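You operate a simulated robot arm through the tools that you are given. There is no shell and no other tool.

The job below is to be done with a simulated two-armed robot. You get a single attempt, and the scene is never put back.

## Task
Hold the blue sieve on the white table top steady with one hand, lift the purple bundle out of it with the other and set it down on the white table top. Set down upright: purple bundle.

Only the result counts: the job must be done as asked and must still hold three seconds after the hand-in. Knocking over, shifting, dropping, spilling or breaking anything else fails it.

## Robot
Two 6-joint arms with two-finger parallel grippers on one trunk, on a base that moves. Base frame: it is fixed to the floor where the robot stands at the start and does not move with it; the origin is under the middle of the robot, x ahead of it, y to its left, z up; the surface under the hand at the start is at about z = 0.85. Readings come in m, rad, newtons and seconds.
The left shoulder is at the start at [0.28, 0.185, 1.055], the right one opposite. With the tool pointing down near the work surface each hand reaches from about 0.56 to 0.94 m from the robot's upright axis, wherever it stands, measured 20 degrees to its own side. Places, roughly: white table top [0.7, 0.3, 0.8]. Payload 1.57 kg a hand.
The TCP of each hand is the grasp point between the finger pads, 0.03 m short of the fingertips. In the tool frame z runs along the fingers and y along their closing line. The gripper opens to 0.08 m. The fingers are 0.017 m wide and 0.012 m thick; the gripper's body (0.04 by 0.082 m) begins 0.08 m behind the TCP.
Orientation is that of the tool frame in the base frame, as [roll, pitch, yaw] about the fixed x, y, z axes, in that order (R = Rz(yaw) Ry(pitch) Rx(roll)). With the fingers straight down and closing along the base's y, the tool's x points along the base's -x, its y along +y and its z along -z.

## Interface
- The arms move only by the tool play_rows. It takes "left_steps", "right_steps" or both (then of equal length, played together; a hand with none holds still); each is a list of rows, each an object of numbers (a shift or turn left out is 0, a gripper value left out holds the last): "dx", "dy", "dz": the shift along the tool's x, y, z in m; "ax", "ay", "az": the turn, a rotation vector about the tool's x, y, z in rad; "jaw": the finger opening in m, from 0 to 0.08. In form: [{"dx": .., "dy": .., "dz": .., "ax": .., "ay": .., "az": .., "jaw": ..}, ...]. A call has 1 to 20 rows; each row shifts and turns the commanded pose from where the row before left it, along the tool's axes as they then stand. Rows are played at 5 a second. More than 0.05 m and 0.15 rad between two rows, or a gripper value outside its range, and nothing of the call is played. Where a pose cannot be reached the arm comes as near as it can. A force on the tool above 40 N (or 10 N above the force at the start of the call, whichever is more), or a blocked arm, ends the call early, and 0.2 s more pass. Each finger travels about 0.153 m/s and halts on what it meets, pressing with about 21 N; the grip force reading is that of the motor and also rises with nothing between the fingers. The clock runs only during rows and for 0.2 s after the last one: add rows that do not move to give the fingers time. It gives the time, the measured TCP pose, the force on the tool (base axes), the opening and the grip force at its end, in the units of the frame above (readings bear some noise), with the torque about the TCP (base axes, N m) and any sound that the robot's microphone picked up.
- Cameras (640 x 400 px; columns grow to the right, rows downward): "scene" is now at [0.2534, 0.0203, 1.5037]; the picture's right is [0.30, -0.95, 0.00], its down [-0.70, -0.22, -0.68] and it looks along [0.65, 0.21, -0.73] (base axes); focal length 269 px, centre (320, 200). "left" rides on the left gripper at [0.072, 0.007, -0.122] in its tool frame; the picture's right is [-0.09, 1.00, 0.00], its down [-0.84, -0.08, -0.54] and it looks along [-0.54, -0.05, 0.84] (tool axes); focal length 238 px, centre (320, 200). "right" rides on the right gripper at [0.072, -0.007, -0.122] in its tool frame; the picture's right is [0.09, 1.00, 0.00], its down [-0.84, 0.08, -0.54] and it looks along [-0.54, 0.05, 0.84] (tool axes); focal length 238 px, centre (320, 200). There is no depth. A picture from a camera that has moved, and an enlarged one, comes with that camera's place and axes in the base frame and with its lens. The place of the scene camera against the robot may be out by one fixed shift of up to 0.025 m in any direction.
- capture(camera): a new picture of that camera. The clock stands still meanwhile.
- move_column(by): slides the trunk up (or, below 0, down) by that many m; the arms and the scene camera ride with it, the base frame stays. It gives what a move gives, with no picture.
- roll_base(legs): drives the robot by 1 to 6 legs, each [ahead, turn to the left] in m and rad, along the robot's own axes; the way and the turn of a leg run together, so that a leg with both is an arc; at most 1.5 m and 3.142 rad a leg. The arms and the cameras ride along, it lands a little off, and it stops where it bumps. It gives what a move gives.
- pan_tilt(pan, tilt): turns the head with the scene camera to pan (to the left, within 1.501 rad either way) and tilt (down, from -0.506 to 1.204), counted from straight ahead of the robot. It gives what a move gives.
- enlarge(camera, box): a new picture of the part [left, top, right, bottom] of that camera's present view, enlarged. The clock stands still meanwhile.
- finish_job(): hands the job in; it is judged then, once.

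Places have to be worked out from the pictures, the camera data and where the tool is seen. Open the grippers and draw the arms clear of the work before you hand the job in, unless the task says otherwise.

The tools are called after "Request:" as name(argument=value, ...) on one line, values as JSON. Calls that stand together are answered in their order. play_rows: Moves the arms, as the interface text tells. Its arguments: {"type":"object","properties":{"left_steps":{"type":"array","items":{"type":"object","properties":{"dx":{"type":"number"},"dy":{"type":"number"},"dz":{"type":"number"},"ax":{"type":"number"},"ay":{"type":"number"},"az":{"type":"number"},"jaw":{"type":"number"}}}},"right_steps":{"type":"array","items":{"type":"object","properties":{"dx":{"type":"number"},"dy":{"type":"number"},"dz":{"type":"number"},"ax":{"type":"number"},"ay":{"type":"number"},"az":{"type":"number"},"jaw":{"type":"number"}}}}},"required":[]} The other tools are called the same way: move_column (by) moves the trunk up or down; roll_base (legs) drives the base; pan_tilt (pan, tilt) turns the head that bears the scene camera; capture (camera) takes a picture; enlarge (camera, box) takes an enlarged picture of a part of a camera's view; finish_job () hands the job in.

At the start:

```text
t: 0.0
left_tcp_pos: [0.4631, 0.3952, 1.1654]
left_tool_rot: [-3.141, -0.001, -3.142]
left_force: [-0.1, 0.5, 0.0]
left_moment: [0.01, -0.01, -0.01]
left_finger_gap: 0.08
left_finger_force: 0.1
right_tcp_pos: [0.6046, -0.0894, 1.2846]
right_tool_rot: [3.141, 0.0, -3.141]
right_force: [-0.3, -0.6, -0.4]
right_moment: [0.01, 0.02, 0.01]
right_finger_gap: 0.08
right_finger_force: 0.1
trunk travel left (down, up): [-0.75, 0.24]
robot x, y, heading: [-0.0005, 0.0019, 0.002]
head pan, tilt (commanded): [0.307, 0.819]
```

scene: 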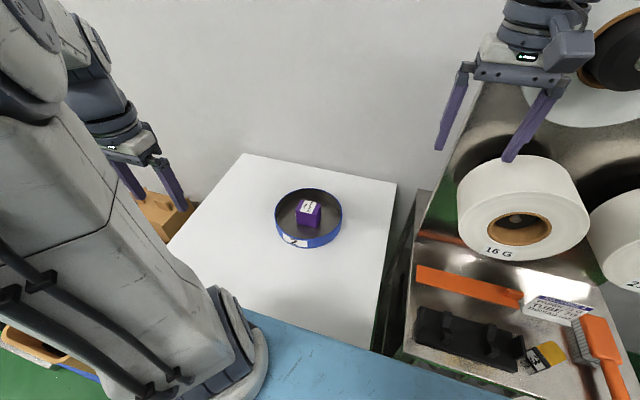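
right: 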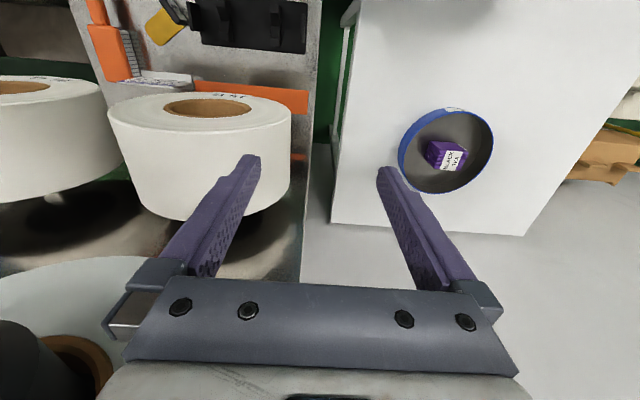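
left: 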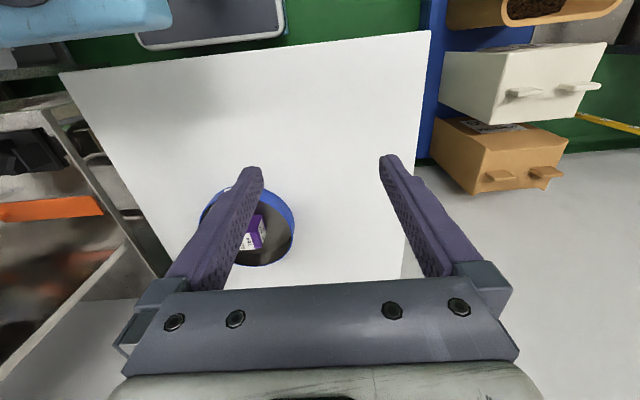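

I see a blue sieve with a small purple box inside on the white table. I'll take enlarged views to locate them accurately.

Request:
enlarge(camera="scene", box=[240, 160, 400, 260])

Request:
enlarge(camera="right", box=[370, 80, 530, 220])

Request:
enlarge(camera="left", box=[180, 160, 340, 280])

```text
4.00 times, centred on (320, 210) of scene
camera zoom: at [0.2534, 0.0203, 1.5037], right [0.3, -0.95, 0.0], down [-0.7, -0.22, -0.68], along [0.65, 0.21, -0.73], focal length 1077 px, centre (320, 160)
```

zoom: 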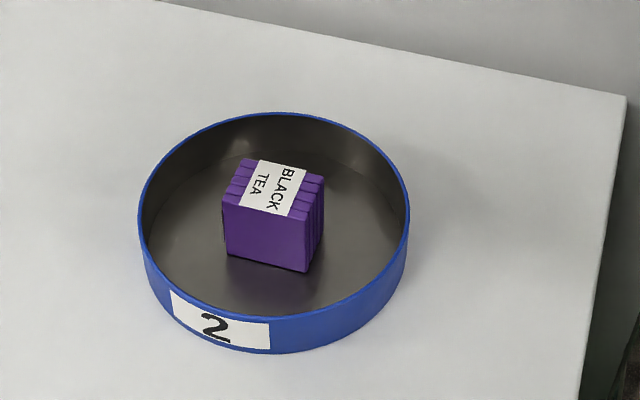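

```text
2.86 times, centred on (450, 150) of right
camera zoom: at [0.5315, -0.096, 1.4067], right [-0.09, 1.0, 0.0], down [0.84, 0.08, 0.54], along [0.54, 0.05, -0.84], focal length 681 px, centre (-51, 343)
```

zoom: 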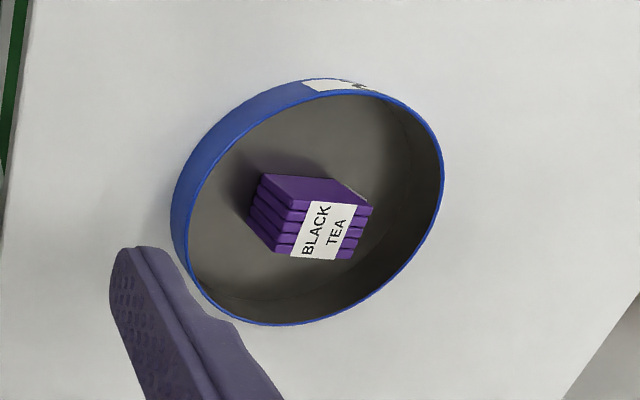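

```text
3.33 times, centred on (260, 220) of left
camera zoom: at [0.3922, 0.4025, 1.2862], right [0.09, 1.0, 0.0], down [0.84, -0.08, 0.54], along [0.54, -0.05, -0.84], focal length 794 px, centre (520, 133)
```

zoom: 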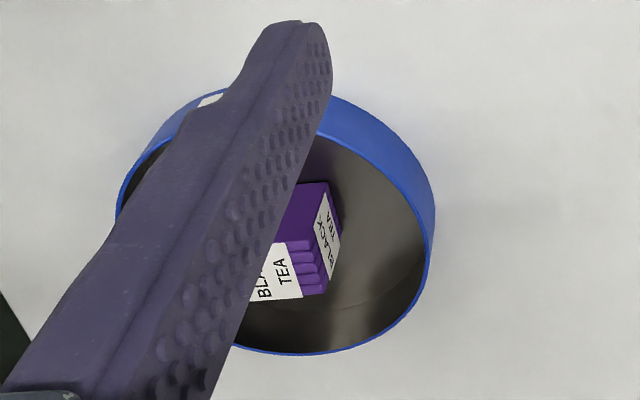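

The three views triangulate the sieve rim centre to about (0.709, 0.215, 0.893) with a 0.10 m radius. I need finer pictures of the bundle to get its pose and size.

Request:
enlarge(camera="scene", box=[288, 192, 336, 232])

Request:
enlarge(camera="right", box=[410, 120, 490, 190])

```text
10.00 times, centred on (312, 212) of scene
camera zoom: at [0.2534, 0.0203, 1.5037], right [0.3, -0.95, 0.0], down [-0.7, -0.22, -0.68], along [0.65, 0.21, -0.73], focal length 2692 px, centre (400, 80)
```

zoom: 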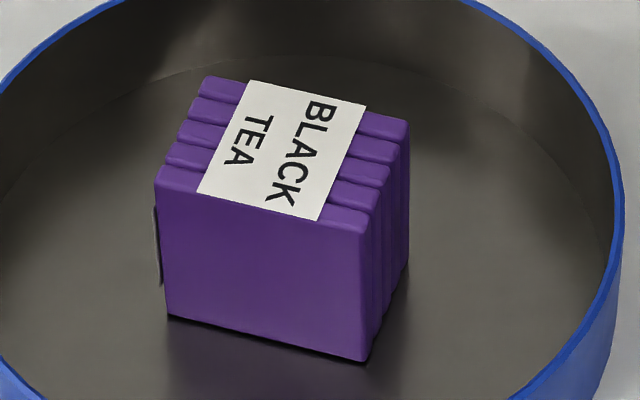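

```text
5.71 times, centred on (450, 155) of right
camera zoom: at [0.5315, -0.096, 1.4067], right [-0.09, 1.0, 0.0], down [0.84, 0.08, 0.54], along [0.54, 0.05, -0.84], focal length 1362 px, centre (-423, 457)
```

zoom: 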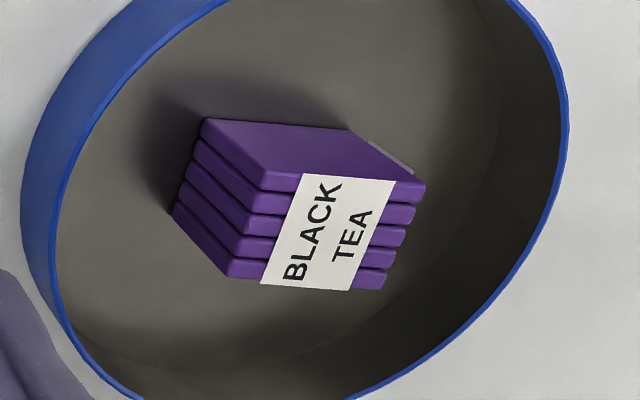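

The bundle is about 0.065 m wide along y and 0.045 m thick along x (the stacking direction), centred near (0.723, 0.219), so it lines up with the base axes. The left hand will lift it closing along x, and the right hand will hold the sieve's right rim. I'll turn the left hand 90° first.

Request:
play_rows(left_steps=[{"az": 0.1428}, {"az": 0.1428}, {"az": 0.1428}, {"az": 0.1428}, {"az": 0.1428}, {"az": 0.1428}, {"az": 0.1428}, {"az": 0.1428}, {"az": 0.1428}, {"az": 0.1428}, {"az": 0.1428}, {"az": 0.0}])

Request:
capture(camera="scene")

Request:
capture(camera="left")

```text
t: 2.6
left_tcp_pos: [0.4629, 0.3953, 1.1647]
left_tool_rot: [-3.141, 0.001, 1.568]
left_force: [-0.1, -0.7, 0.1]
left_moment: [0.0, 0.0, 0.01]
left_finger_gap: 0.0804
left_finger_force: 0.1
right_tcp_pos: [0.6042, -0.0888, 1.2847]
right_tool_rot: [-3.141, 0.0, 3.141]
right_force: [-0.1, 0.1, 0.2]
right_moment: [0.02, 0.0, -0.04]
right_finger_gap: 0.0803
right_finger_force: 0.1
trunk travel left (down, up): [-0.75, 0.24]
robot x, y, heading: [0.0027, -0.0026, 0.0]
head pan, tilt (commanded): [0.307, 0.819]
```

```text
taken
camera scene: at [0.2534, 0.0203, 1.5037], right [0.3, -0.95, 0.0], down [-0.7, -0.22, -0.68], along [0.65, 0.21, -0.73], focal length 269 px, centre (320, 200)
```

scene: 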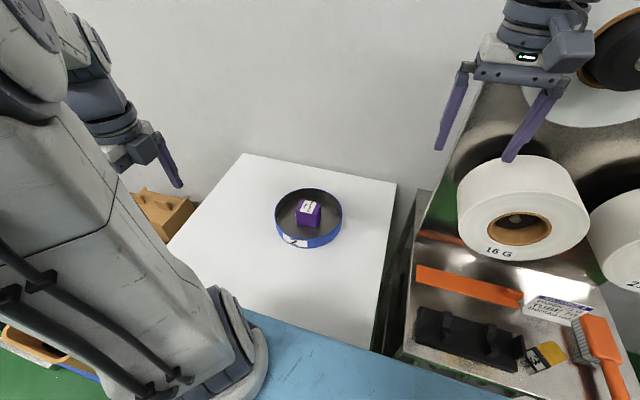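

```text
taken
camera left: at [0.4708, 0.4679, 1.2862], right [1.0, -0.09, 0.0], down [-0.08, -0.84, 0.54], along [-0.05, -0.54, -0.84], focal length 238 px, centre (320, 200)
```

left: 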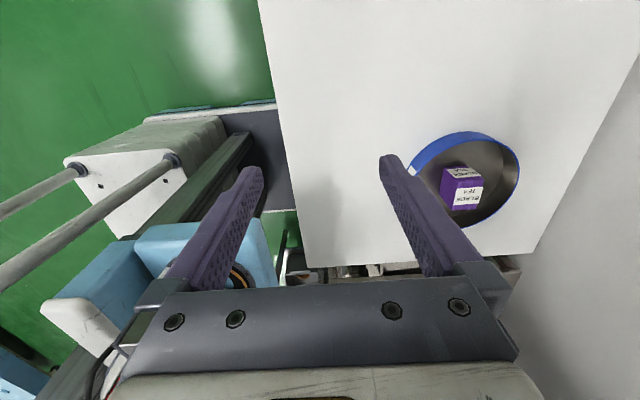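

The turn went cleanly. Now I'll carry the left hand over the bundle at the same height, to get a clear view from its camera.

Request:
play_rows(left_steps=[{"dx": -0.025, "dy": 0.0371}, {"dx": -0.025, "dy": 0.0371}, {"dx": -0.025, "dy": 0.0371}, {"dx": -0.025, "dy": 0.0371}, {"dx": -0.025, "dy": 0.0371}, {"dx": -0.025, "dy": 0.0371}, {"dx": -0.025, "dy": 0.0371}, {"dx": 0.0}])

Request:
capture(camera="left")

Request:
capture(camera="scene")

Request:
capture(camera="right")

```text
t: 4.4
left_tcp_pos: [0.7241, 0.2201, 1.1641]
left_tool_rot: [-3.141, 0.0, 1.571]
left_force: [-0.7, 0.3, -0.6]
left_moment: [0.02, 0.0, 0.03]
left_finger_gap: 0.0799
left_finger_force: 0.1
right_tcp_pos: [0.6036, -0.0894, 1.2855]
right_tool_rot: [3.141, 0.001, 3.141]
right_force: [0.5, -0.2, 0.0]
right_moment: [-0.01, -0.01, 0.02]
right_finger_gap: 0.0801
right_finger_force: 0.1
trunk travel left (down, up): [-0.75, 0.24]
robot x, y, heading: [0.0022, -0.0012, 0.002]
head pan, tilt (commanded): [0.307, 0.819]
```

```text
taken
camera left: at [0.7319, 0.292, 1.2851], right [1.0, -0.09, 0.0], down [-0.08, -0.84, 0.54], along [-0.05, -0.54, -0.84], focal length 238 px, centre (320, 200)
```

left: 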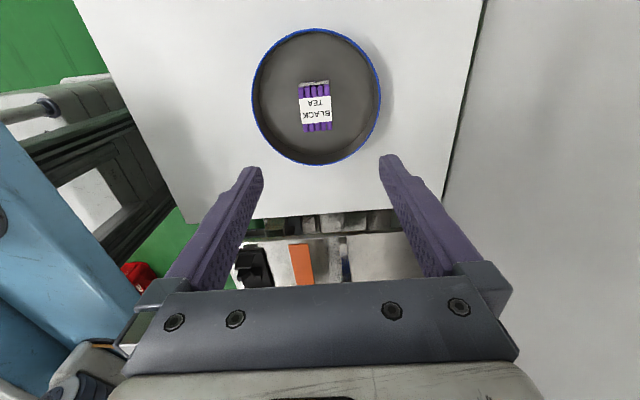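

```text
taken
camera scene: at [0.2538, 0.0201, 1.5036], right [0.3, -0.95, 0.0], down [-0.7, -0.22, -0.68], along [0.65, 0.21, -0.73], focal length 269 px, centre (320, 200)
```

scene: 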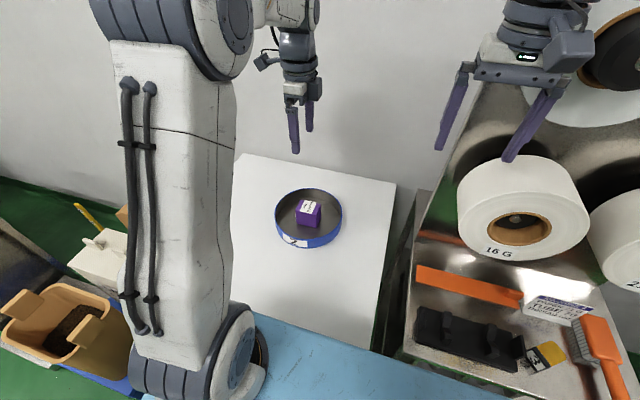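

```text
taken
camera right: at [0.5318, -0.0961, 1.4065], right [-0.09, 1.0, 0.0], down [0.84, 0.08, 0.54], along [0.54, 0.05, -0.84], focal length 238 px, centre (320, 200)
```

right: 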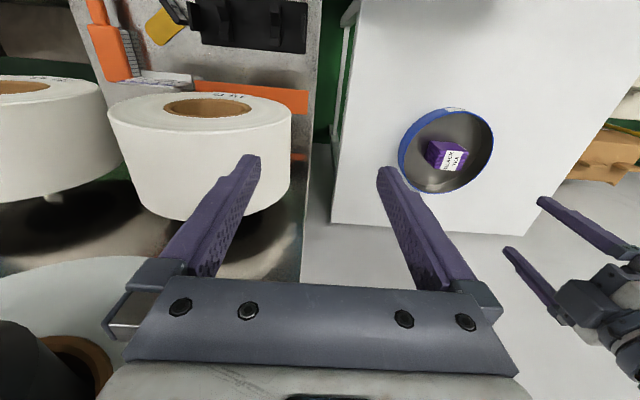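

The left camera now looks almost straight down on the sieve. I'll enlarge that view to triangulate heights against the right camera.

Request:
enlarge(camera="left", box=[236, 16, 396, 176])

Request:
enlarge(camera="right", box=[390, 95, 502, 205])

Request:
enlarge(camera="left", box=[290, 70, 340, 140])

```text
2.50 times, centred on (316, 96) of left
camera zoom: at [0.7319, 0.292, 1.2851], right [1.0, -0.09, 0.0], down [-0.08, -0.84, 0.54], along [-0.05, -0.54, -0.84], focal length 596 px, centre (330, 460)
```

zoom: 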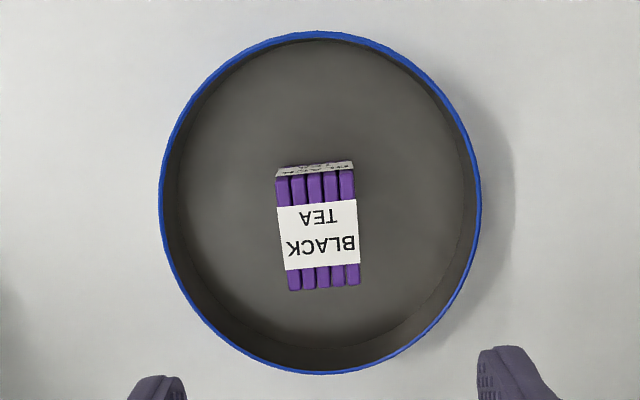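

```text
3.64 times, centred on (446, 150) of right
camera zoom: at [0.5318, -0.0961, 1.4065], right [-0.09, 1.0, 0.0], down [0.84, 0.08, 0.54], along [0.54, 0.05, -0.84], focal length 867 px, centre (-138, 382)
```

zoom: 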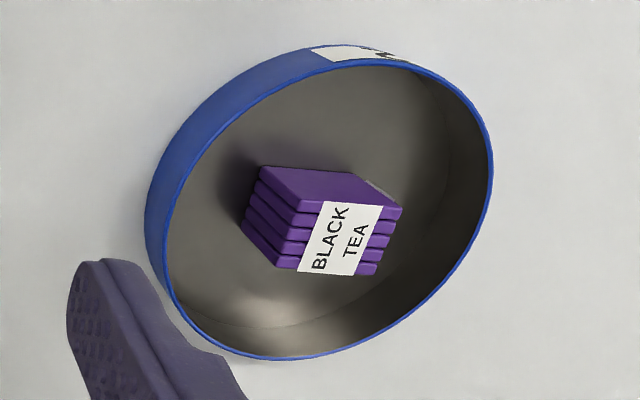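

```text
5.71 times, centred on (315, 105) of left
camera zoom: at [0.7319, 0.292, 1.2851], right [1.0, -0.09, 0.0], down [-0.08, -0.84, 0.54], along [-0.05, -0.54, -0.84], focal length 1362 px, centre (349, 743)
```

zoom: 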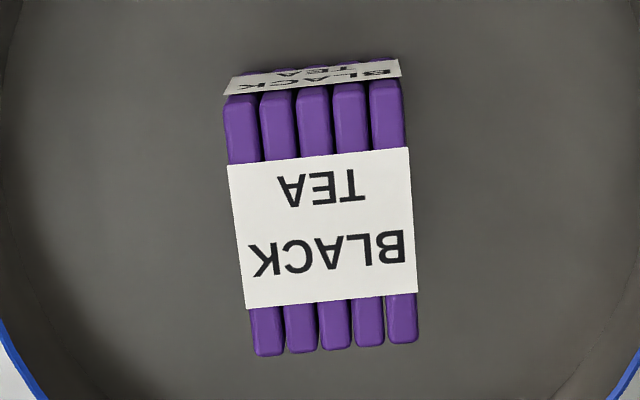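

The bundle top centre triangulates to about (0.719, 0.215, 0.912), and the sieve is centred there with its rim at z≈0.893. I'll move the left hand aside to +y and lean it toward +y, which keeps its pads parallel to the bundle faces. Then I'll bring the right hand above the -y rim point.

Request:
play_rows(left_steps=[{"dx": 0.04}, {"dx": 0.04}, {"dx": 0.04}, {"ay": -0.15}, {"ay": -0.15}, {}, {}, {}, {}, {}, {}, {}], right_steps=[{}, {}, {}, {"dx": -0.0144, "dy": 0.0255, "dz": 0.0232}, {"dx": -0.0144, "dy": 0.0255, "dz": 0.0232}, {"dx": -0.0144, "dy": 0.0255, "dz": 0.0232}, {"dx": -0.0144, "dy": 0.0255, "dz": 0.0232}, {"dx": -0.0144, "dy": 0.0255, "dz": 0.0232}, {"dx": -0.0144, "dy": 0.0255, "dz": 0.0232}, {"dx": -0.0144, "dy": 0.0255, "dz": 0.0232}, {"dx": -0.0144, "dy": 0.0255, "dz": 0.0232}, {}])

Request:
capture(camera="scene")

Request:
capture(camera="right")

Request:
capture(camera="left")

```text
t: 7.0
left_tcp_pos: [0.7225, 0.3405, 1.1643]
left_tool_rot: [-3.141, 0.301, 1.571]
left_force: [0.6, -0.2, 0.3]
left_moment: [-0.04, -0.04, 0.01]
left_finger_gap: 0.0803
left_finger_force: 0.0
right_tcp_pos: [0.7197, 0.1145, 1.0993]
right_tool_rot: [-3.141, -0.001, 3.142]
right_force: [-0.2, -0.4, 0.2]
right_moment: [-0.01, 0.05, -0.02]
right_finger_gap: 0.0801
right_finger_force: 0.2
trunk travel left (down, up): [-0.75, 0.24]
robot x, y, heading: [-0.0022, -0.0025, 0.0]
head pan, tilt (commanded): [0.307, 0.819]
```

```text
taken
camera scene: at [0.2537, 0.0205, 1.5036], right [0.3, -0.95, 0.0], down [-0.7, -0.22, -0.68], along [0.65, 0.21, -0.73], focal length 269 px, centre (320, 200)
```

scene: 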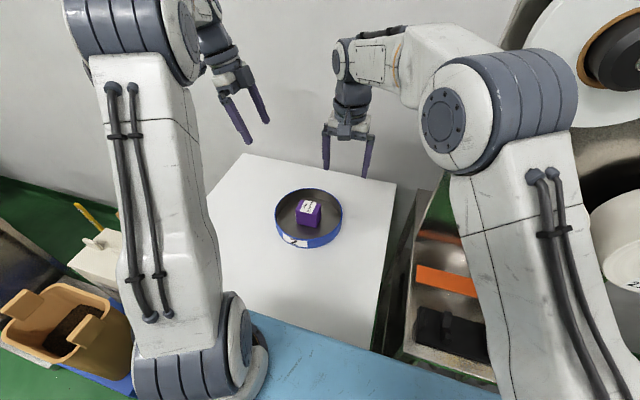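

```text
taken
camera right: at [0.6468, 0.1086, 1.221], right [-0.09, 1.0, 0.0], down [0.84, 0.08, 0.54], along [0.54, 0.05, -0.84], focal length 238 px, centre (320, 200)
```

right: 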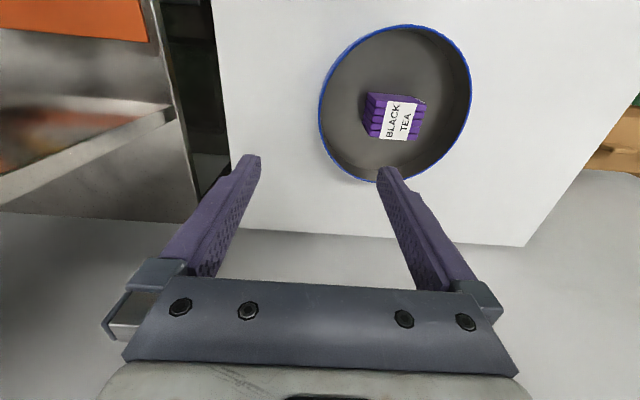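

```text
taken
camera left: at [0.7308, 0.4457, 1.259], right [1.0, -0.09, 0.03], down [-0.08, -0.64, 0.77], along [-0.05, -0.76, -0.64], focal length 238 px, centre (320, 200)
```

left: 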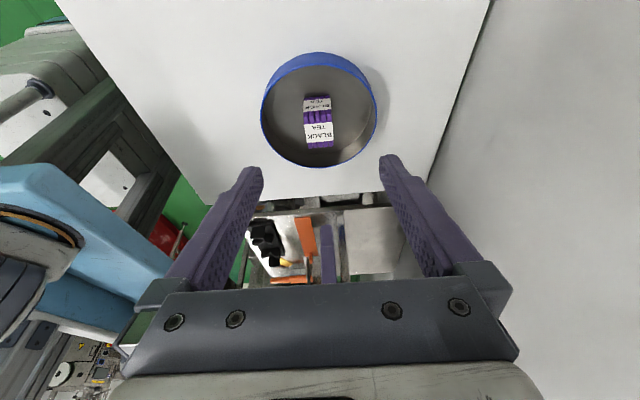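

Both arms moved as planned. I'll enlarge the right view to fix the rim's -y point and its height.

Request:
enlarge(camera="right", box=[300, 10, 490, 190])

Request:
enlarge(camera="left", box=[250, 40, 390, 180])

```text
2.22 times, centred on (395, 100) of right
camera zoom: at [0.6468, 0.1086, 1.221], right [-0.09, 1.0, 0.0], down [0.84, 0.08, 0.54], along [0.54, 0.05, -0.84], focal length 530 px, centre (153, 422)
```

zoom: 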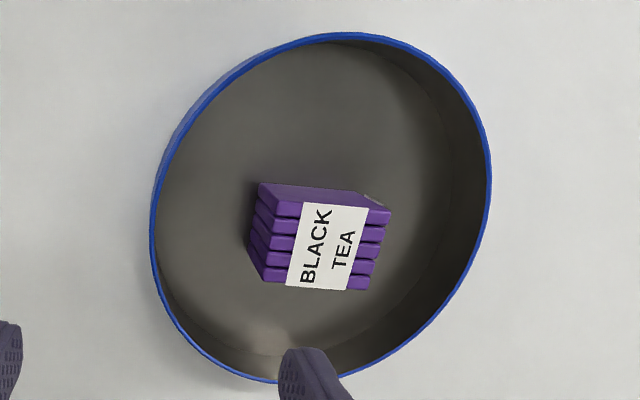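

```text
2.86 times, centred on (320, 110) of left
camera zoom: at [0.7308, 0.4457, 1.259], right [1.0, -0.09, 0.03], down [-0.08, -0.64, 0.77], along [-0.05, -0.76, -0.64], focal length 681 px, centre (320, 457)
```

zoom: 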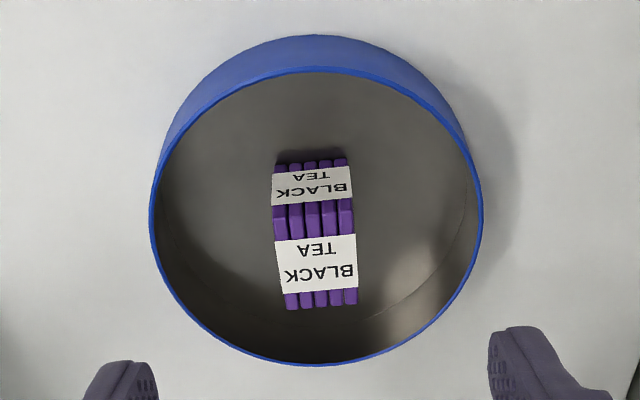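

Both cameras agree that the -y rim point is at y≈0.114, with the rim at z≈0.893 and the table at z≈0.850. The right TCP is already directly above it, so I'll narrow the jaw and descend to just above the rim, then check.

Request:
play_rows(right_steps=[{"dz": 0.04, "jaw": 0.05}, {"dz": 0.04}, {"dz": 0.04}, {"dz": 0.039}, {}])

Request:
capture(camera="right")

Request:
capture(camera="left")

Request:
capture(camera="scene")

```text
t: 8.2
left_tcp_pos: [0.723, 0.3392, 1.163]
left_tool_rot: [-3.14, 0.3, 1.572]
left_force: [-0.1, -0.4, 1.3]
left_moment: [-0.01, 0.0, 0.0]
left_finger_gap: 0.0798
left_finger_force: 0.0
right_tcp_pos: [0.7182, 0.1152, 0.9421]
right_tool_rot: [3.141, 0.0, -3.141]
right_force: [0.1, 0.5, 0.1]
right_moment: [-0.01, 0.0, -0.02]
right_finger_gap: 0.0498
right_finger_force: 0.0
trunk travel left (down, up): [-0.75, 0.24]
robot x, y, heading: [-0.0012, 0.0031, 0.003]
head pan, tilt (commanded): [0.307, 0.819]
```

```text
taken
camera right: at [0.6459, 0.1087, 1.0635], right [-0.09, 1.0, 0.0], down [0.84, 0.08, 0.54], along [0.54, 0.05, -0.84], focal length 238 px, centre (320, 200)
```

right: 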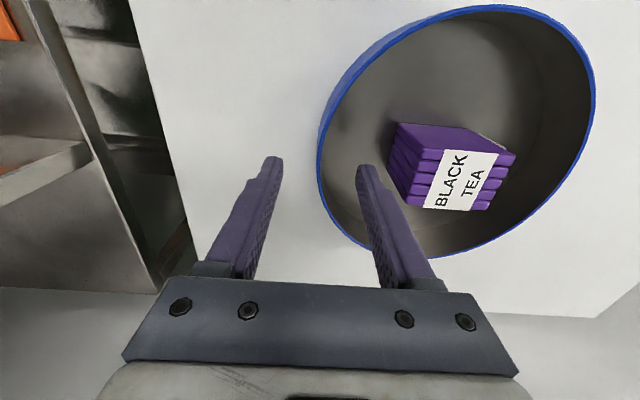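

```text
taken
camera left: at [0.7308, 0.4456, 1.2591], right [1.0, -0.09, 0.03], down [-0.08, -0.64, 0.77], along [-0.05, -0.76, -0.64], focal length 238 px, centre (320, 200)
```

left: 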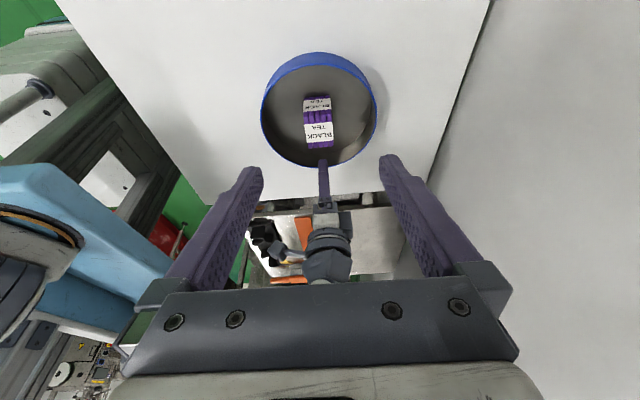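

```text
taken
camera scene: at [0.2536, 0.0204, 1.5037], right [0.3, -0.95, 0.0], down [-0.7, -0.22, -0.68], along [0.65, 0.21, -0.73], focal length 269 px, centre (320, 200)
```

scene: 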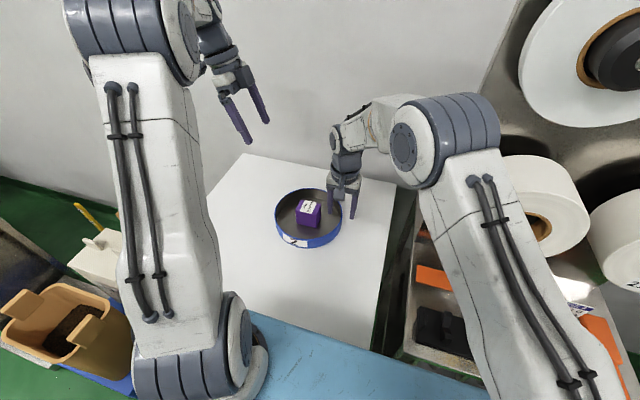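

The rim sits midway between the fingers in the right view. I'll descend 0.052 m so the fingers straddle the wall, with the tips about 1 cm above the table.

Request:
play_rows(right_steps=[{"dz": 0.02}, {"dz": 0.02}, {"dz": 0.011}, {}])

Request:
capture(camera="right")

Request:
enlarge(camera="left", box=[250, 40, 390, 220])

```text
t: 9.2
left_tcp_pos: [0.7236, 0.3399, 1.1634]
left_tool_rot: [-3.141, 0.301, 1.57]
left_force: [-0.5, -0.4, -0.4]
left_moment: [-0.01, -0.03, 0.0]
left_finger_gap: 0.0801
left_finger_force: 0.2
right_tcp_pos: [0.7186, 0.1151, 0.8891]
right_tool_rot: [-3.14, -0.001, 3.141]
right_force: [0.2, 0.0, -0.6]
right_moment: [0.02, 0.02, 0.05]
right_finger_gap: 0.0501
right_finger_force: 0.0
trunk travel left (down, up): [-0.75, 0.24]
robot x, y, heading: [-0.0002, 0.0006, 0.002]
head pan, tilt (commanded): [0.307, 0.819]
```

```text
taken
camera right: at [0.6461, 0.1085, 1.0114], right [-0.09, 1.0, 0.0], down [0.84, 0.08, 0.54], along [0.54, 0.05, -0.84], focal length 238 px, centre (320, 200)
```

right: 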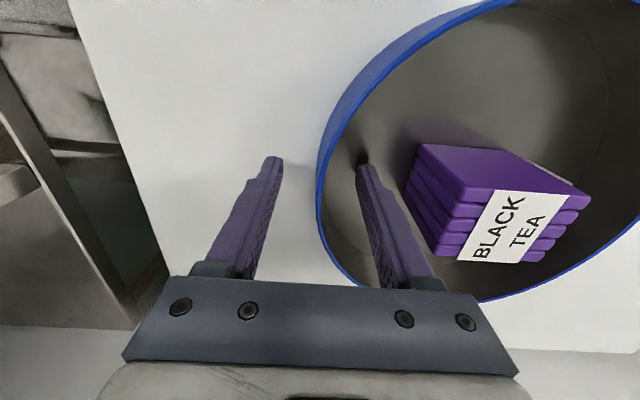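

```text
2.22 times, centred on (320, 130) of left
camera zoom: at [0.7307, 0.4456, 1.2592], right [1.0, -0.09, 0.03], down [-0.08, -0.64, 0.77], along [-0.05, -0.76, -0.64], focal length 530 px, centre (320, 356)
```

zoom: 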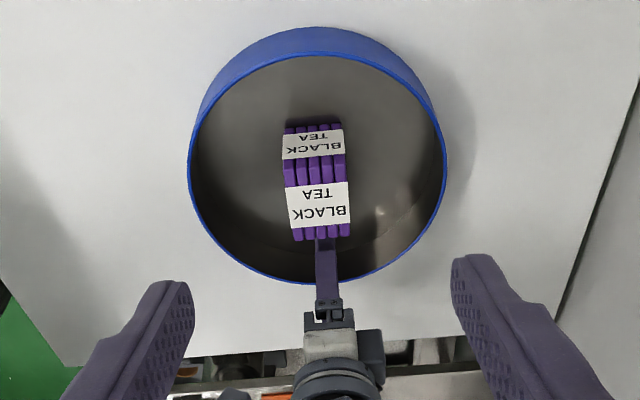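

The wall is between the fingers, about 2 mm toward -y of the TCP. I'll shift by that amount and close in small steps, watching the force.

Request:
play_rows(right_steps=[{"dy": -0.002, "jaw": 0.04}, {"jaw": 0.03}, {"jaw": 0.022}, {"jaw": 0.016}, {}])

Request:
capture(camera="right")

```text
t: 10.4
left_tcp_pos: [0.7232, 0.3404, 1.164]
left_tool_rot: [3.141, 0.301, 1.57]
left_force: [1.1, 0.1, 0.6]
left_moment: [-0.01, 0.01, 0.03]
left_finger_gap: 0.08
left_finger_force: 0.0
right_tcp_pos: [0.7197, 0.1131, 0.8901]
right_tool_rot: [-3.14, 0.0, -3.139]
right_force: [0.3, 0.2, 0.5]
right_moment: [0.05, 0.05, 0.01]
right_finger_gap: 0.0168
right_finger_force: 0.2
trunk travel left (down, up): [-0.75, 0.24]
robot x, y, heading: [0.0003, 0.0012, -0.0]
head pan, tilt (commanded): [0.307, 0.819]
```

```text
taken
camera right: at [0.6465, 0.1063, 1.0116], right [-0.09, 1.0, 0.0], down [0.84, 0.08, 0.54], along [0.54, 0.05, -0.84], focal length 238 px, centre (320, 200)
```

right: 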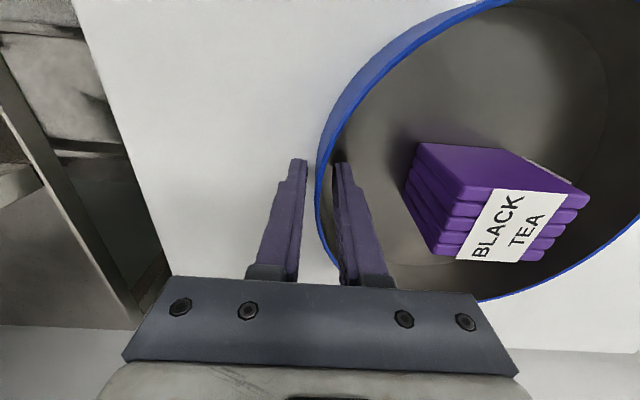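

The wall is well centred between the pads and there is no contact force yet. I'll close onto it.

Request:
play_rows(right_steps=[{"jaw": 0.011}, {"jaw": 0.007}, {"jaw": 0.004}, {"jaw": 0.002}, {"jaw": 0.0}, {}, {}])

Request:
capture(camera="right")

Request:
enlarge(camera="scene", box=[240, 160, 400, 260])

Request:
enlarge(camera="left", box=[250, 40, 390, 220])

```text
t: 12.0
left_tcp_pos: [0.7224, 0.3403, 1.165]
left_tool_rot: [-3.142, 0.299, 1.571]
left_force: [-0.1, 0.1, 0.1]
left_moment: [0.0, 0.0, 0.03]
left_finger_gap: 0.08
left_finger_force: 0.0
right_tcp_pos: [0.7191, 0.1137, 0.89]
right_tool_rot: [3.141, -0.001, -3.141]
right_force: [1.5, 0.9, 0.7]
right_moment: [0.01, 0.01, -0.2]
right_finger_gap: 0.0111
right_finger_force: 21.3
trunk travel left (down, up): [-0.75, 0.24]
robot x, y, heading: [0.0003, -0.0031, 0.003]
head pan, tilt (commanded): [0.307, 0.819]
```

```text
taken
camera right: at [0.6465, 0.1062, 1.0116], right [-0.09, 1.0, 0.0], down [0.84, 0.08, 0.54], along [0.54, 0.05, -0.84], focal length 238 px, centre (320, 200)
```

right: 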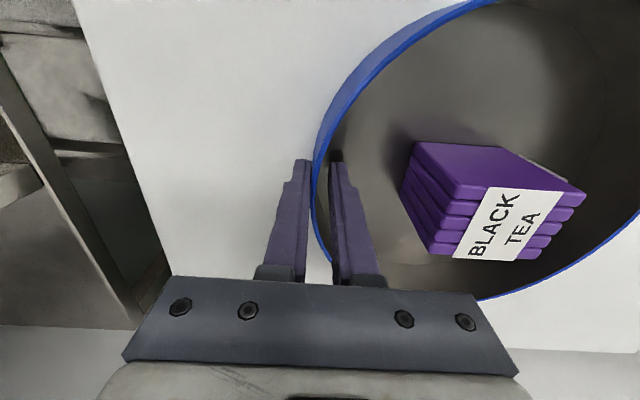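

```text
4.00 times, centred on (320, 210) of scene
camera zoom: at [0.2535, 0.0203, 1.5037], right [0.3, -0.95, 0.0], down [-0.7, -0.22, -0.68], along [0.65, 0.21, -0.73], focal length 1077 px, centre (320, 160)
```

zoom: 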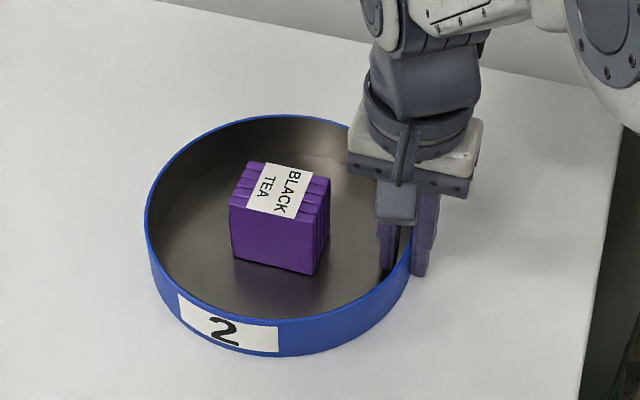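

```text
2.22 times, centred on (320, 130) of left
camera zoom: at [0.7306, 0.4456, 1.2592], right [1.0, -0.09, 0.03], down [-0.08, -0.64, 0.77], along [-0.05, -0.76, -0.64], focal length 530 px, centre (320, 356)
```

zoom: 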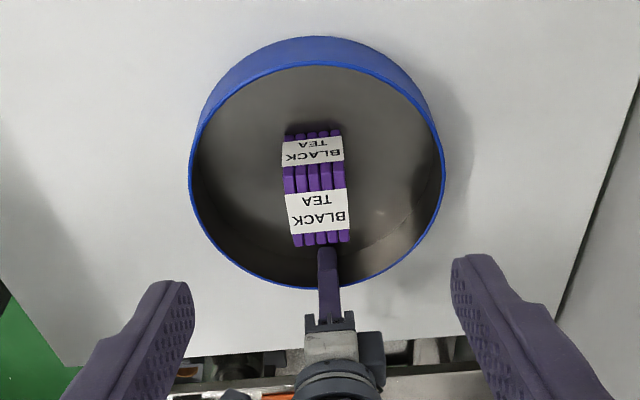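

The grip is firm at 21 N. The wall is thicker than it looked, and the sieve moved about 4 mm toward -y along with the bundle. Now I'll bring the leaned left hand over the bundle and stop above it to re-measure.

Request:
play_rows(left_steps=[{"dx": -0.0161, "dy": -0.0007, "dz": 0.0351}, {"dx": -0.0161, "dy": -0.0007, "dz": 0.0351}, {"dx": -0.0161, "dy": -0.0007, "dz": 0.0351}, {"dx": -0.0161, "dy": -0.0007, "dz": 0.0351}, {"dx": -0.0161, "dy": -0.0007, "dz": 0.0351}, {}])

Request:
capture(camera="left")

Request:
capture(camera="scene")

Request:
capture(camera="right")

```text
t: 13.4
left_tcp_pos: [0.72, 0.2116, 1.0196]
left_tool_rot: [-3.141, 0.299, 1.572]
left_force: [0.2, 0.8, 0.4]
left_moment: [0.0, 0.02, 0.03]
left_finger_gap: 0.0799
left_finger_force: 0.1
right_tcp_pos: [0.7191, 0.1135, 0.8888]
right_tool_rot: [-3.14, -0.002, -3.142]
right_force: [2.1, 0.2, 2.0]
right_moment: [0.03, 0.05, -0.21]
right_finger_gap: 0.0111
right_finger_force: 20.7
trunk travel left (down, up): [-0.75, 0.24]
robot x, y, heading: [-0.0027, -0.0015, 0.001]
head pan, tilt (commanded): [0.307, 0.819]
```

```text
taken
camera left: at [0.7268, 0.3165, 1.1156], right [1.0, -0.09, 0.03], down [-0.08, -0.64, 0.76], along [-0.05, -0.76, -0.64], focal length 238 px, centre (320, 200)
```

left: 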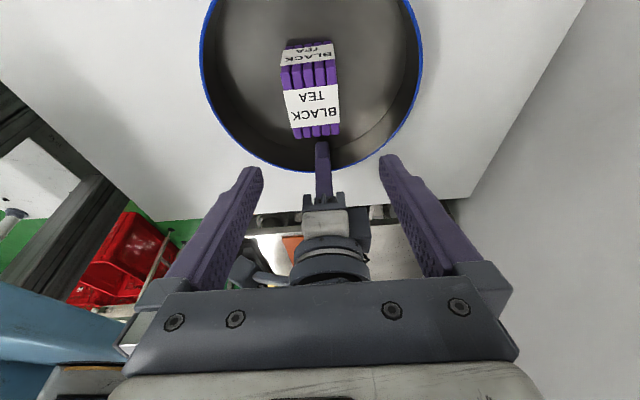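

```text
taken
camera scene: at [0.2534, 0.0203, 1.5037], right [0.3, -0.95, 0.0], down [-0.7, -0.22, -0.68], along [0.65, 0.21, -0.73], focal length 269 px, centre (320, 200)
```

scene: 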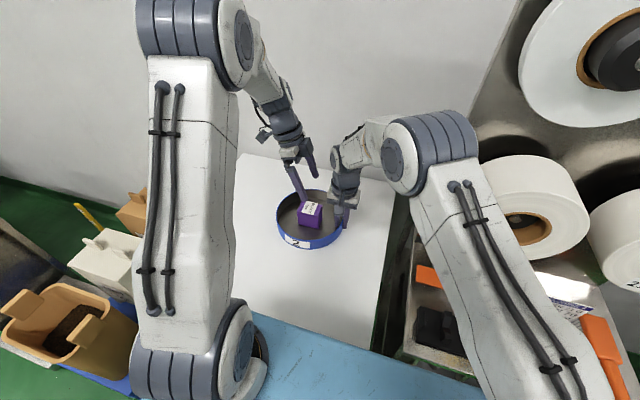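

```text
taken
camera right: at [0.6464, 0.1063, 1.0116], right [-0.09, 1.0, 0.0], down [0.84, 0.08, 0.54], along [0.54, 0.05, -0.84], focal length 238 px, centre (320, 200)
```

right: 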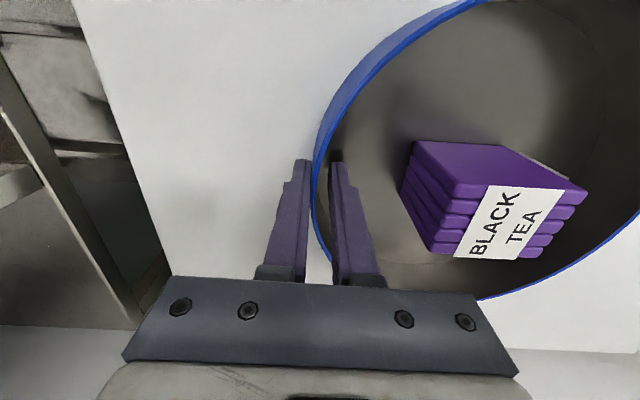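

Clearance between the hands looks ample. I'll enlarge the left and scene views to pin down the bundle's present centre and yaw.

Request:
enlarge(camera="left", box=[270, 30, 350, 150])

Request:
enlarge(camera="scene", box=[270, 180, 350, 250])

Request:
enlarge(camera="right", box=[390, 120, 600, 280])

```text
3.33 times, centred on (310, 90) of left
camera zoom: at [0.7268, 0.3165, 1.1156], right [1.0, -0.09, 0.03], down [-0.08, -0.64, 0.76], along [-0.05, -0.76, -0.64], focal length 794 px, centre (353, 567)
```

zoom: 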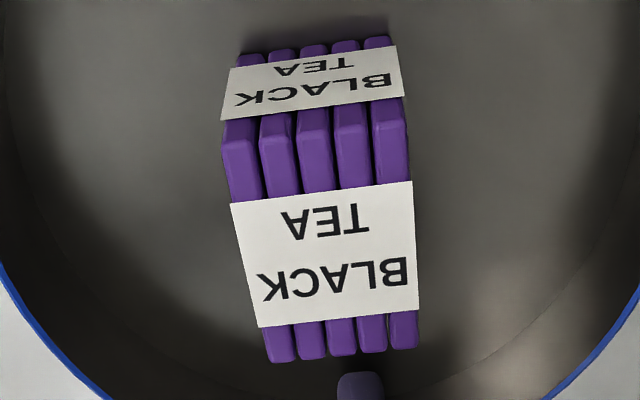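

```text
5.71 times, centred on (310, 215) of scene
camera zoom: at [0.2534, 0.0203, 1.5037], right [0.3, -0.95, 0.0], down [-0.7, -0.22, -0.68], along [0.65, 0.21, -0.73], focal length 1538 px, centre (377, 114)
```

zoom: 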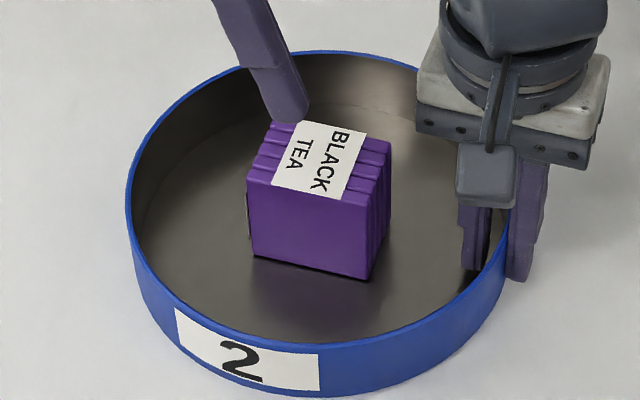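

```text
2.50 times, centred on (495, 200) of right
camera zoom: at [0.6464, 0.1063, 1.0116], right [-0.09, 1.0, 0.0], down [0.84, 0.08, 0.54], along [0.54, 0.05, -0.84], focal length 596 px, centre (-118, 200)
```

zoom: 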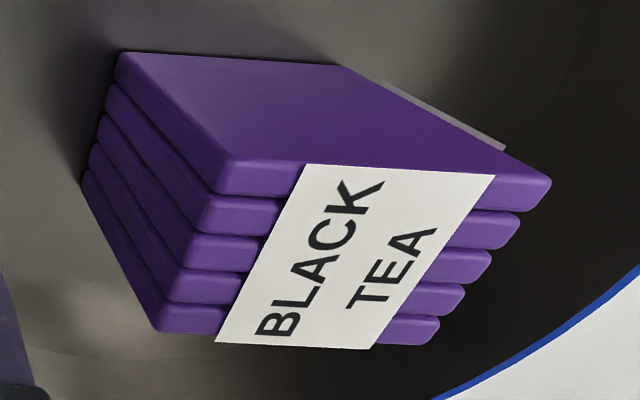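

Both cameras place the bundle top centre at about (0.716, 0.208, 0.914), with x from 0.694 to 0.739 and no yaw. The open jaw leaves about 17 mm on each side, so I'll descend vertically most of the way and check.

Request:
play_rows(left_steps=[{"dx": 0.0083, "dy": -0.0009, "dz": 0.02965}, {"dx": 0.0083, "dy": -0.001, "dz": 0.02965}, {"dx": 0.0083, "dy": -0.001, "dz": 0.02965}, {}])

Request:
capture(camera="left")

Request:
enlarge(camera="scene", box=[220, 110, 400, 260])

Request:
capture(camera="right")

```text
t: 14.4
left_tcp_pos: [0.717, 0.2095, 0.9283]
left_tool_rot: [-3.141, 0.299, 1.572]
left_force: [0.4, -0.2, -0.3]
left_moment: [-0.04, 0.0, -0.01]
left_finger_gap: 0.08
left_finger_force: 0.0
right_tcp_pos: [0.7191, 0.1131, 0.8896]
right_tool_rot: [-3.141, 0.001, 3.141]
right_force: [0.5, -0.6, 2.5]
right_moment: [0.0, 0.02, -0.21]
right_finger_gap: 0.0107
right_finger_force: 21.2
trunk travel left (down, up): [-0.75, 0.24]
robot x, y, heading: [0.0025, -0.0017, 0.007]
head pan, tilt (commanded): [0.307, 0.819]
```

```text
taken
camera left: at [0.7234, 0.3145, 1.023], right [1.0, -0.09, 0.03], down [-0.08, -0.64, 0.77], along [-0.05, -0.76, -0.64], focal length 238 px, centre (320, 200)
```

left: 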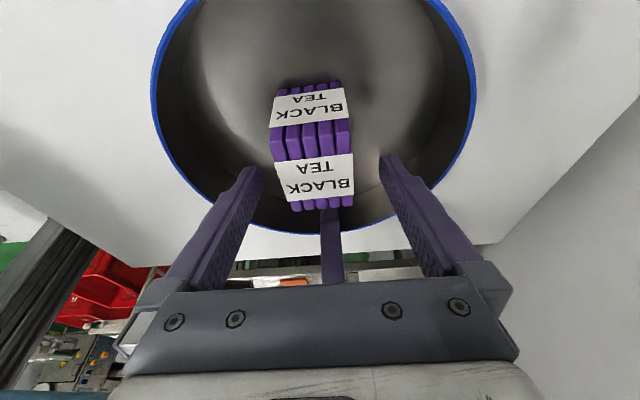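

```text
2.67 times, centred on (310, 185) of scene
camera zoom: at [0.2534, 0.0203, 1.5037], right [0.3, -0.95, 0.0], down [-0.7, -0.22, -0.68], along [0.65, 0.21, -0.73], focal length 718 px, centre (347, 240)
```

zoom: 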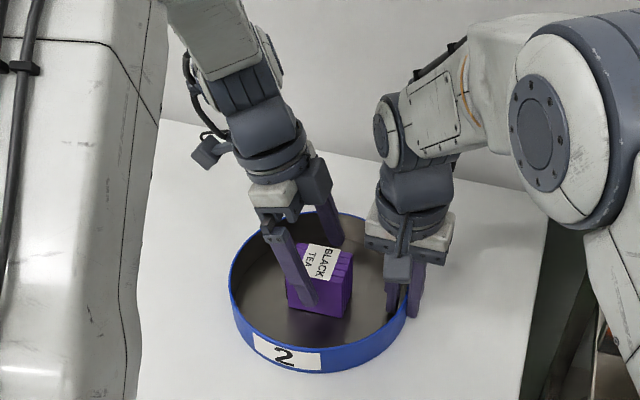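

```text
taken
camera right: at [0.6464, 0.1063, 1.0115], right [-0.09, 1.0, 0.0], down [0.84, 0.08, 0.54], along [0.54, 0.05, -0.84], focal length 238 px, centre (320, 200)
```

right: 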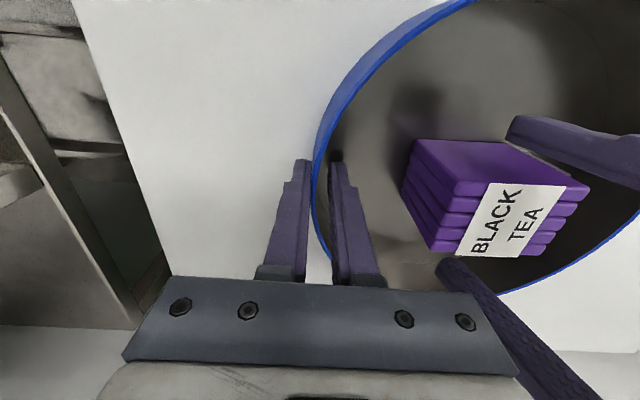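

The fingers straddle the bundle cleanly, front and back. I'll descend the remaining 3 cm.

Request:
play_rows(left_steps=[{"dx": 0.0045, "dz": 0.0147}, {"dx": 0.0045, "dz": 0.0147}, {}])

Request:
capture(camera="left")

Request:
capture(camera="right")

```text
t: 15.2
left_tcp_pos: [0.7164, 0.2102, 0.8976]
left_tool_rot: [3.141, 0.3, 1.572]
left_force: [0.7, 0.7, -0.2]
left_moment: [-0.02, -0.01, 0.03]
left_finger_gap: 0.0799
left_finger_force: 0.1
right_tcp_pos: [0.7189, 0.1126, 0.8899]
right_tool_rot: [3.141, 0.001, -3.14]
right_force: [0.7, -0.1, 2.7]
right_moment: [-0.01, -0.02, -0.22]
right_finger_gap: 0.0108
right_finger_force: 21.1
trunk travel left (down, up): [-0.75, 0.24]
robot x, y, heading: [0.0034, -0.0003, 0.004]
head pan, tilt (commanded): [0.307, 0.819]
```

```text
taken
camera left: at [0.7237, 0.3145, 0.9928], right [1.0, -0.09, 0.03], down [-0.08, -0.64, 0.76], along [-0.05, -0.76, -0.64], focal length 238 px, centre (320, 200)
```

left: 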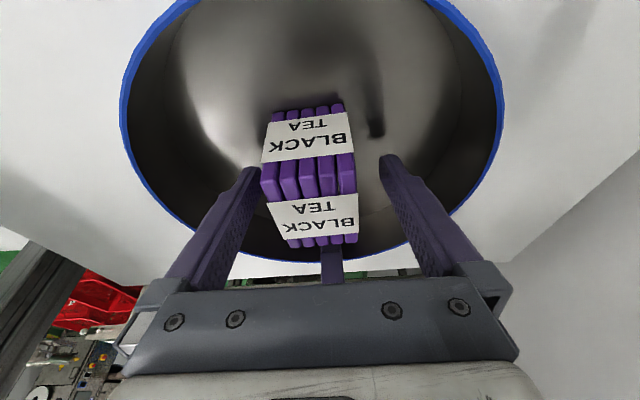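

```text
taken
camera right: at [0.6465, 0.1063, 1.0116], right [-0.09, 1.0, 0.0], down [0.84, 0.08, 0.54], along [0.54, 0.05, -0.84], focal length 238 px, centre (320, 200)
```

right: 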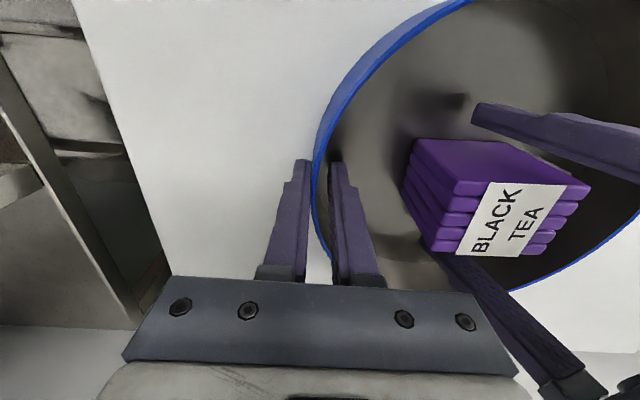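

The bundle is about 2 mm toward -x of the TCP. I'll shift by that and close in small steps.

Request:
play_rows(left_steps=[{"dy": -0.002, "jaw": 0.065}, {"jaw": 0.056}, {"jaw": 0.05}, {"jaw": 0.047}, {"jaw": 0.044}, {"jaw": 0.041}, {}])

Request:
capture(camera="left")

Request:
capture(camera="right")

```text
t: 16.8
left_tcp_pos: [0.7148, 0.2109, 0.8987]
left_tool_rot: [-3.14, 0.3, 1.571]
left_force: [-0.4, 1.1, -1.1]
left_moment: [-0.02, 0.01, -0.06]
left_finger_gap: 0.0453
left_finger_force: 21.3
right_tcp_pos: [0.7182, 0.113, 0.8894]
right_tool_rot: [3.139, -0.001, 3.141]
right_force: [0.6, -0.2, 1.7]
right_moment: [-0.02, -0.02, -0.24]
right_finger_gap: 0.0106
right_finger_force: 20.8
trunk travel left (down, up): [-0.75, 0.24]
robot x, y, heading: [-0.0015, 0.0034, -0.0]
head pan, tilt (commanded): [0.307, 0.819]
```

```text
taken
camera left: at [0.7217, 0.3145, 0.9926], right [1.0, -0.09, 0.03], down [-0.08, -0.64, 0.77], along [-0.05, -0.76, -0.64], focal length 238 px, centre (320, 200)
```

left: 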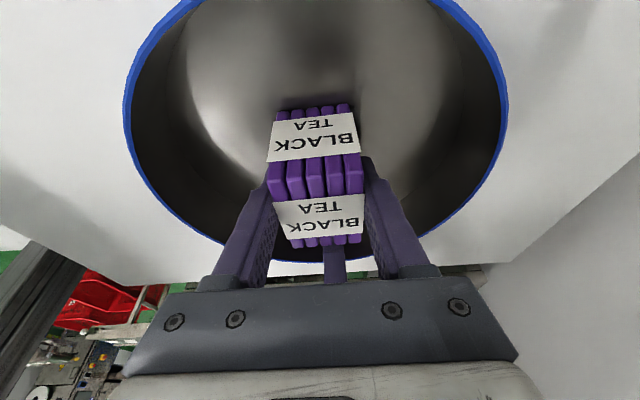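

```text
taken
camera right: at [0.6465, 0.1062, 1.0115], right [-0.09, 1.0, 0.0], down [0.84, 0.08, 0.54], along [0.54, 0.05, -0.84], focal length 238 px, centre (320, 200)
```

right: 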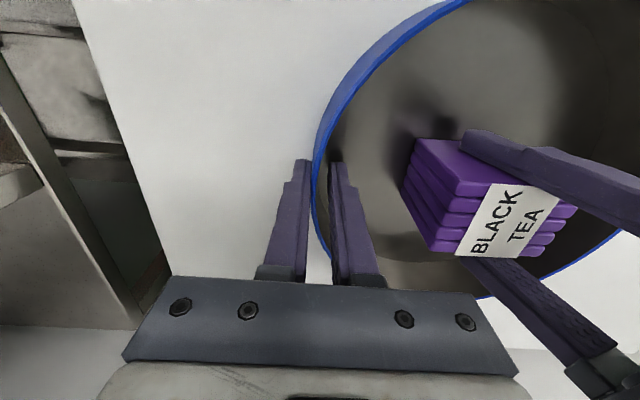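

The bundle is gripped at a 45 mm gap with 21 N. I'll lift it slowly a little and check that the sieve stays put.

Request:
play_rows(left_steps=[{"jaw": 0.03}, {"dx": -0.0015, "dz": -0.0048}, {"dx": -0.0024, "dz": -0.0076}, {"dx": -0.003, "dz": -0.0096}, {"dx": -0.003, "dz": -0.0096}, {}])

Request:
capture(camera="left")

Request:
capture(camera="right")

Request:
enlarge(camera="scene", box=[220, 110, 400, 260])

```text
t: 18.2
left_tcp_pos: [0.7135, 0.209, 0.9309]
left_tool_rot: [-3.141, 0.299, 1.57]
left_force: [-0.6, -0.4, -0.5]
left_moment: [-0.03, 0.0, -0.03]
left_finger_gap: 0.0447
left_finger_force: 20.7
right_tcp_pos: [0.7193, 0.1126, 0.8895]
right_tool_rot: [3.141, -0.002, -3.141]
right_force: [0.5, -0.3, 2.5]
right_moment: [-0.02, -0.08, -0.2]
right_finger_gap: 0.0107
right_finger_force: 20.8
trunk travel left (down, up): [-0.75, 0.24]
robot x, y, heading: [-0.0, 0.0016, 0.001]
head pan, tilt (commanded): [0.307, 0.819]
```

```text
taken
camera left: at [0.7216, 0.3144, 1.0257], right [1.0, -0.09, 0.03], down [-0.08, -0.64, 0.77], along [-0.05, -0.76, -0.64], focal length 238 px, centre (320, 200)
```

left: 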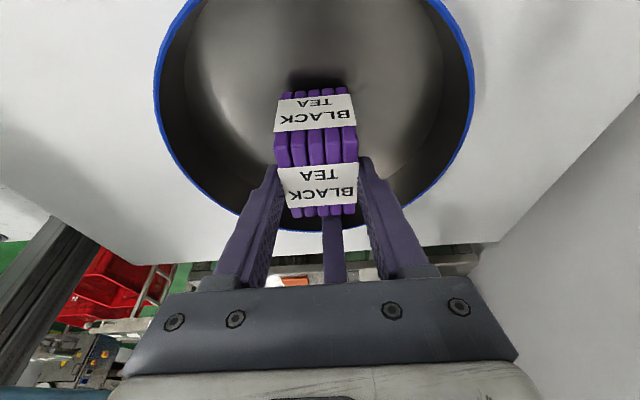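

```text
taken
camera right: at [0.6464, 0.1062, 1.0116], right [-0.09, 1.0, 0.0], down [0.84, 0.08, 0.54], along [0.54, 0.05, -0.84], focal length 238 px, centre (320, 200)
```

right: 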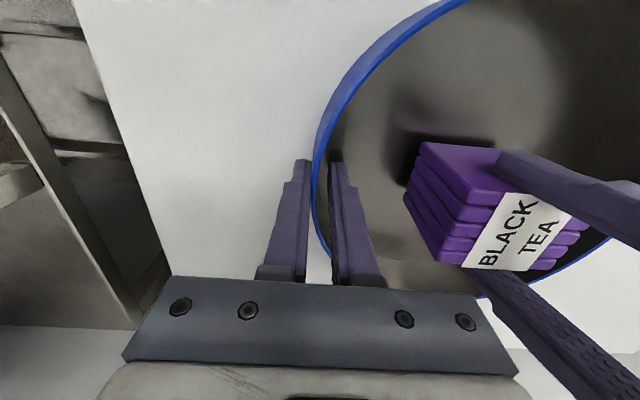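

```text
2.67 times, centred on (310, 185) of scene
camera zoom: at [0.2534, 0.0203, 1.5037], right [0.3, -0.95, 0.0], down [-0.7, -0.22, -0.68], along [0.65, 0.21, -0.73], focal length 718 px, centre (347, 240)
```

zoom: 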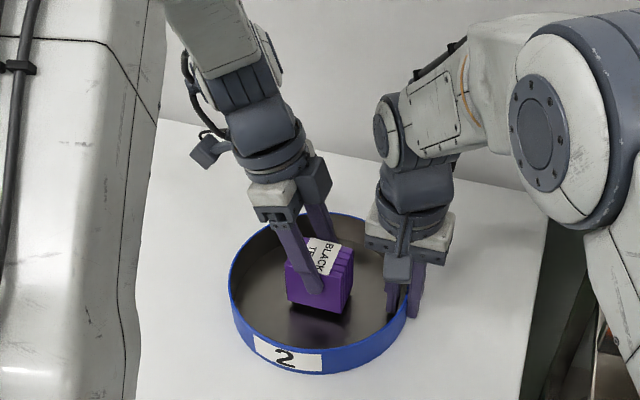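

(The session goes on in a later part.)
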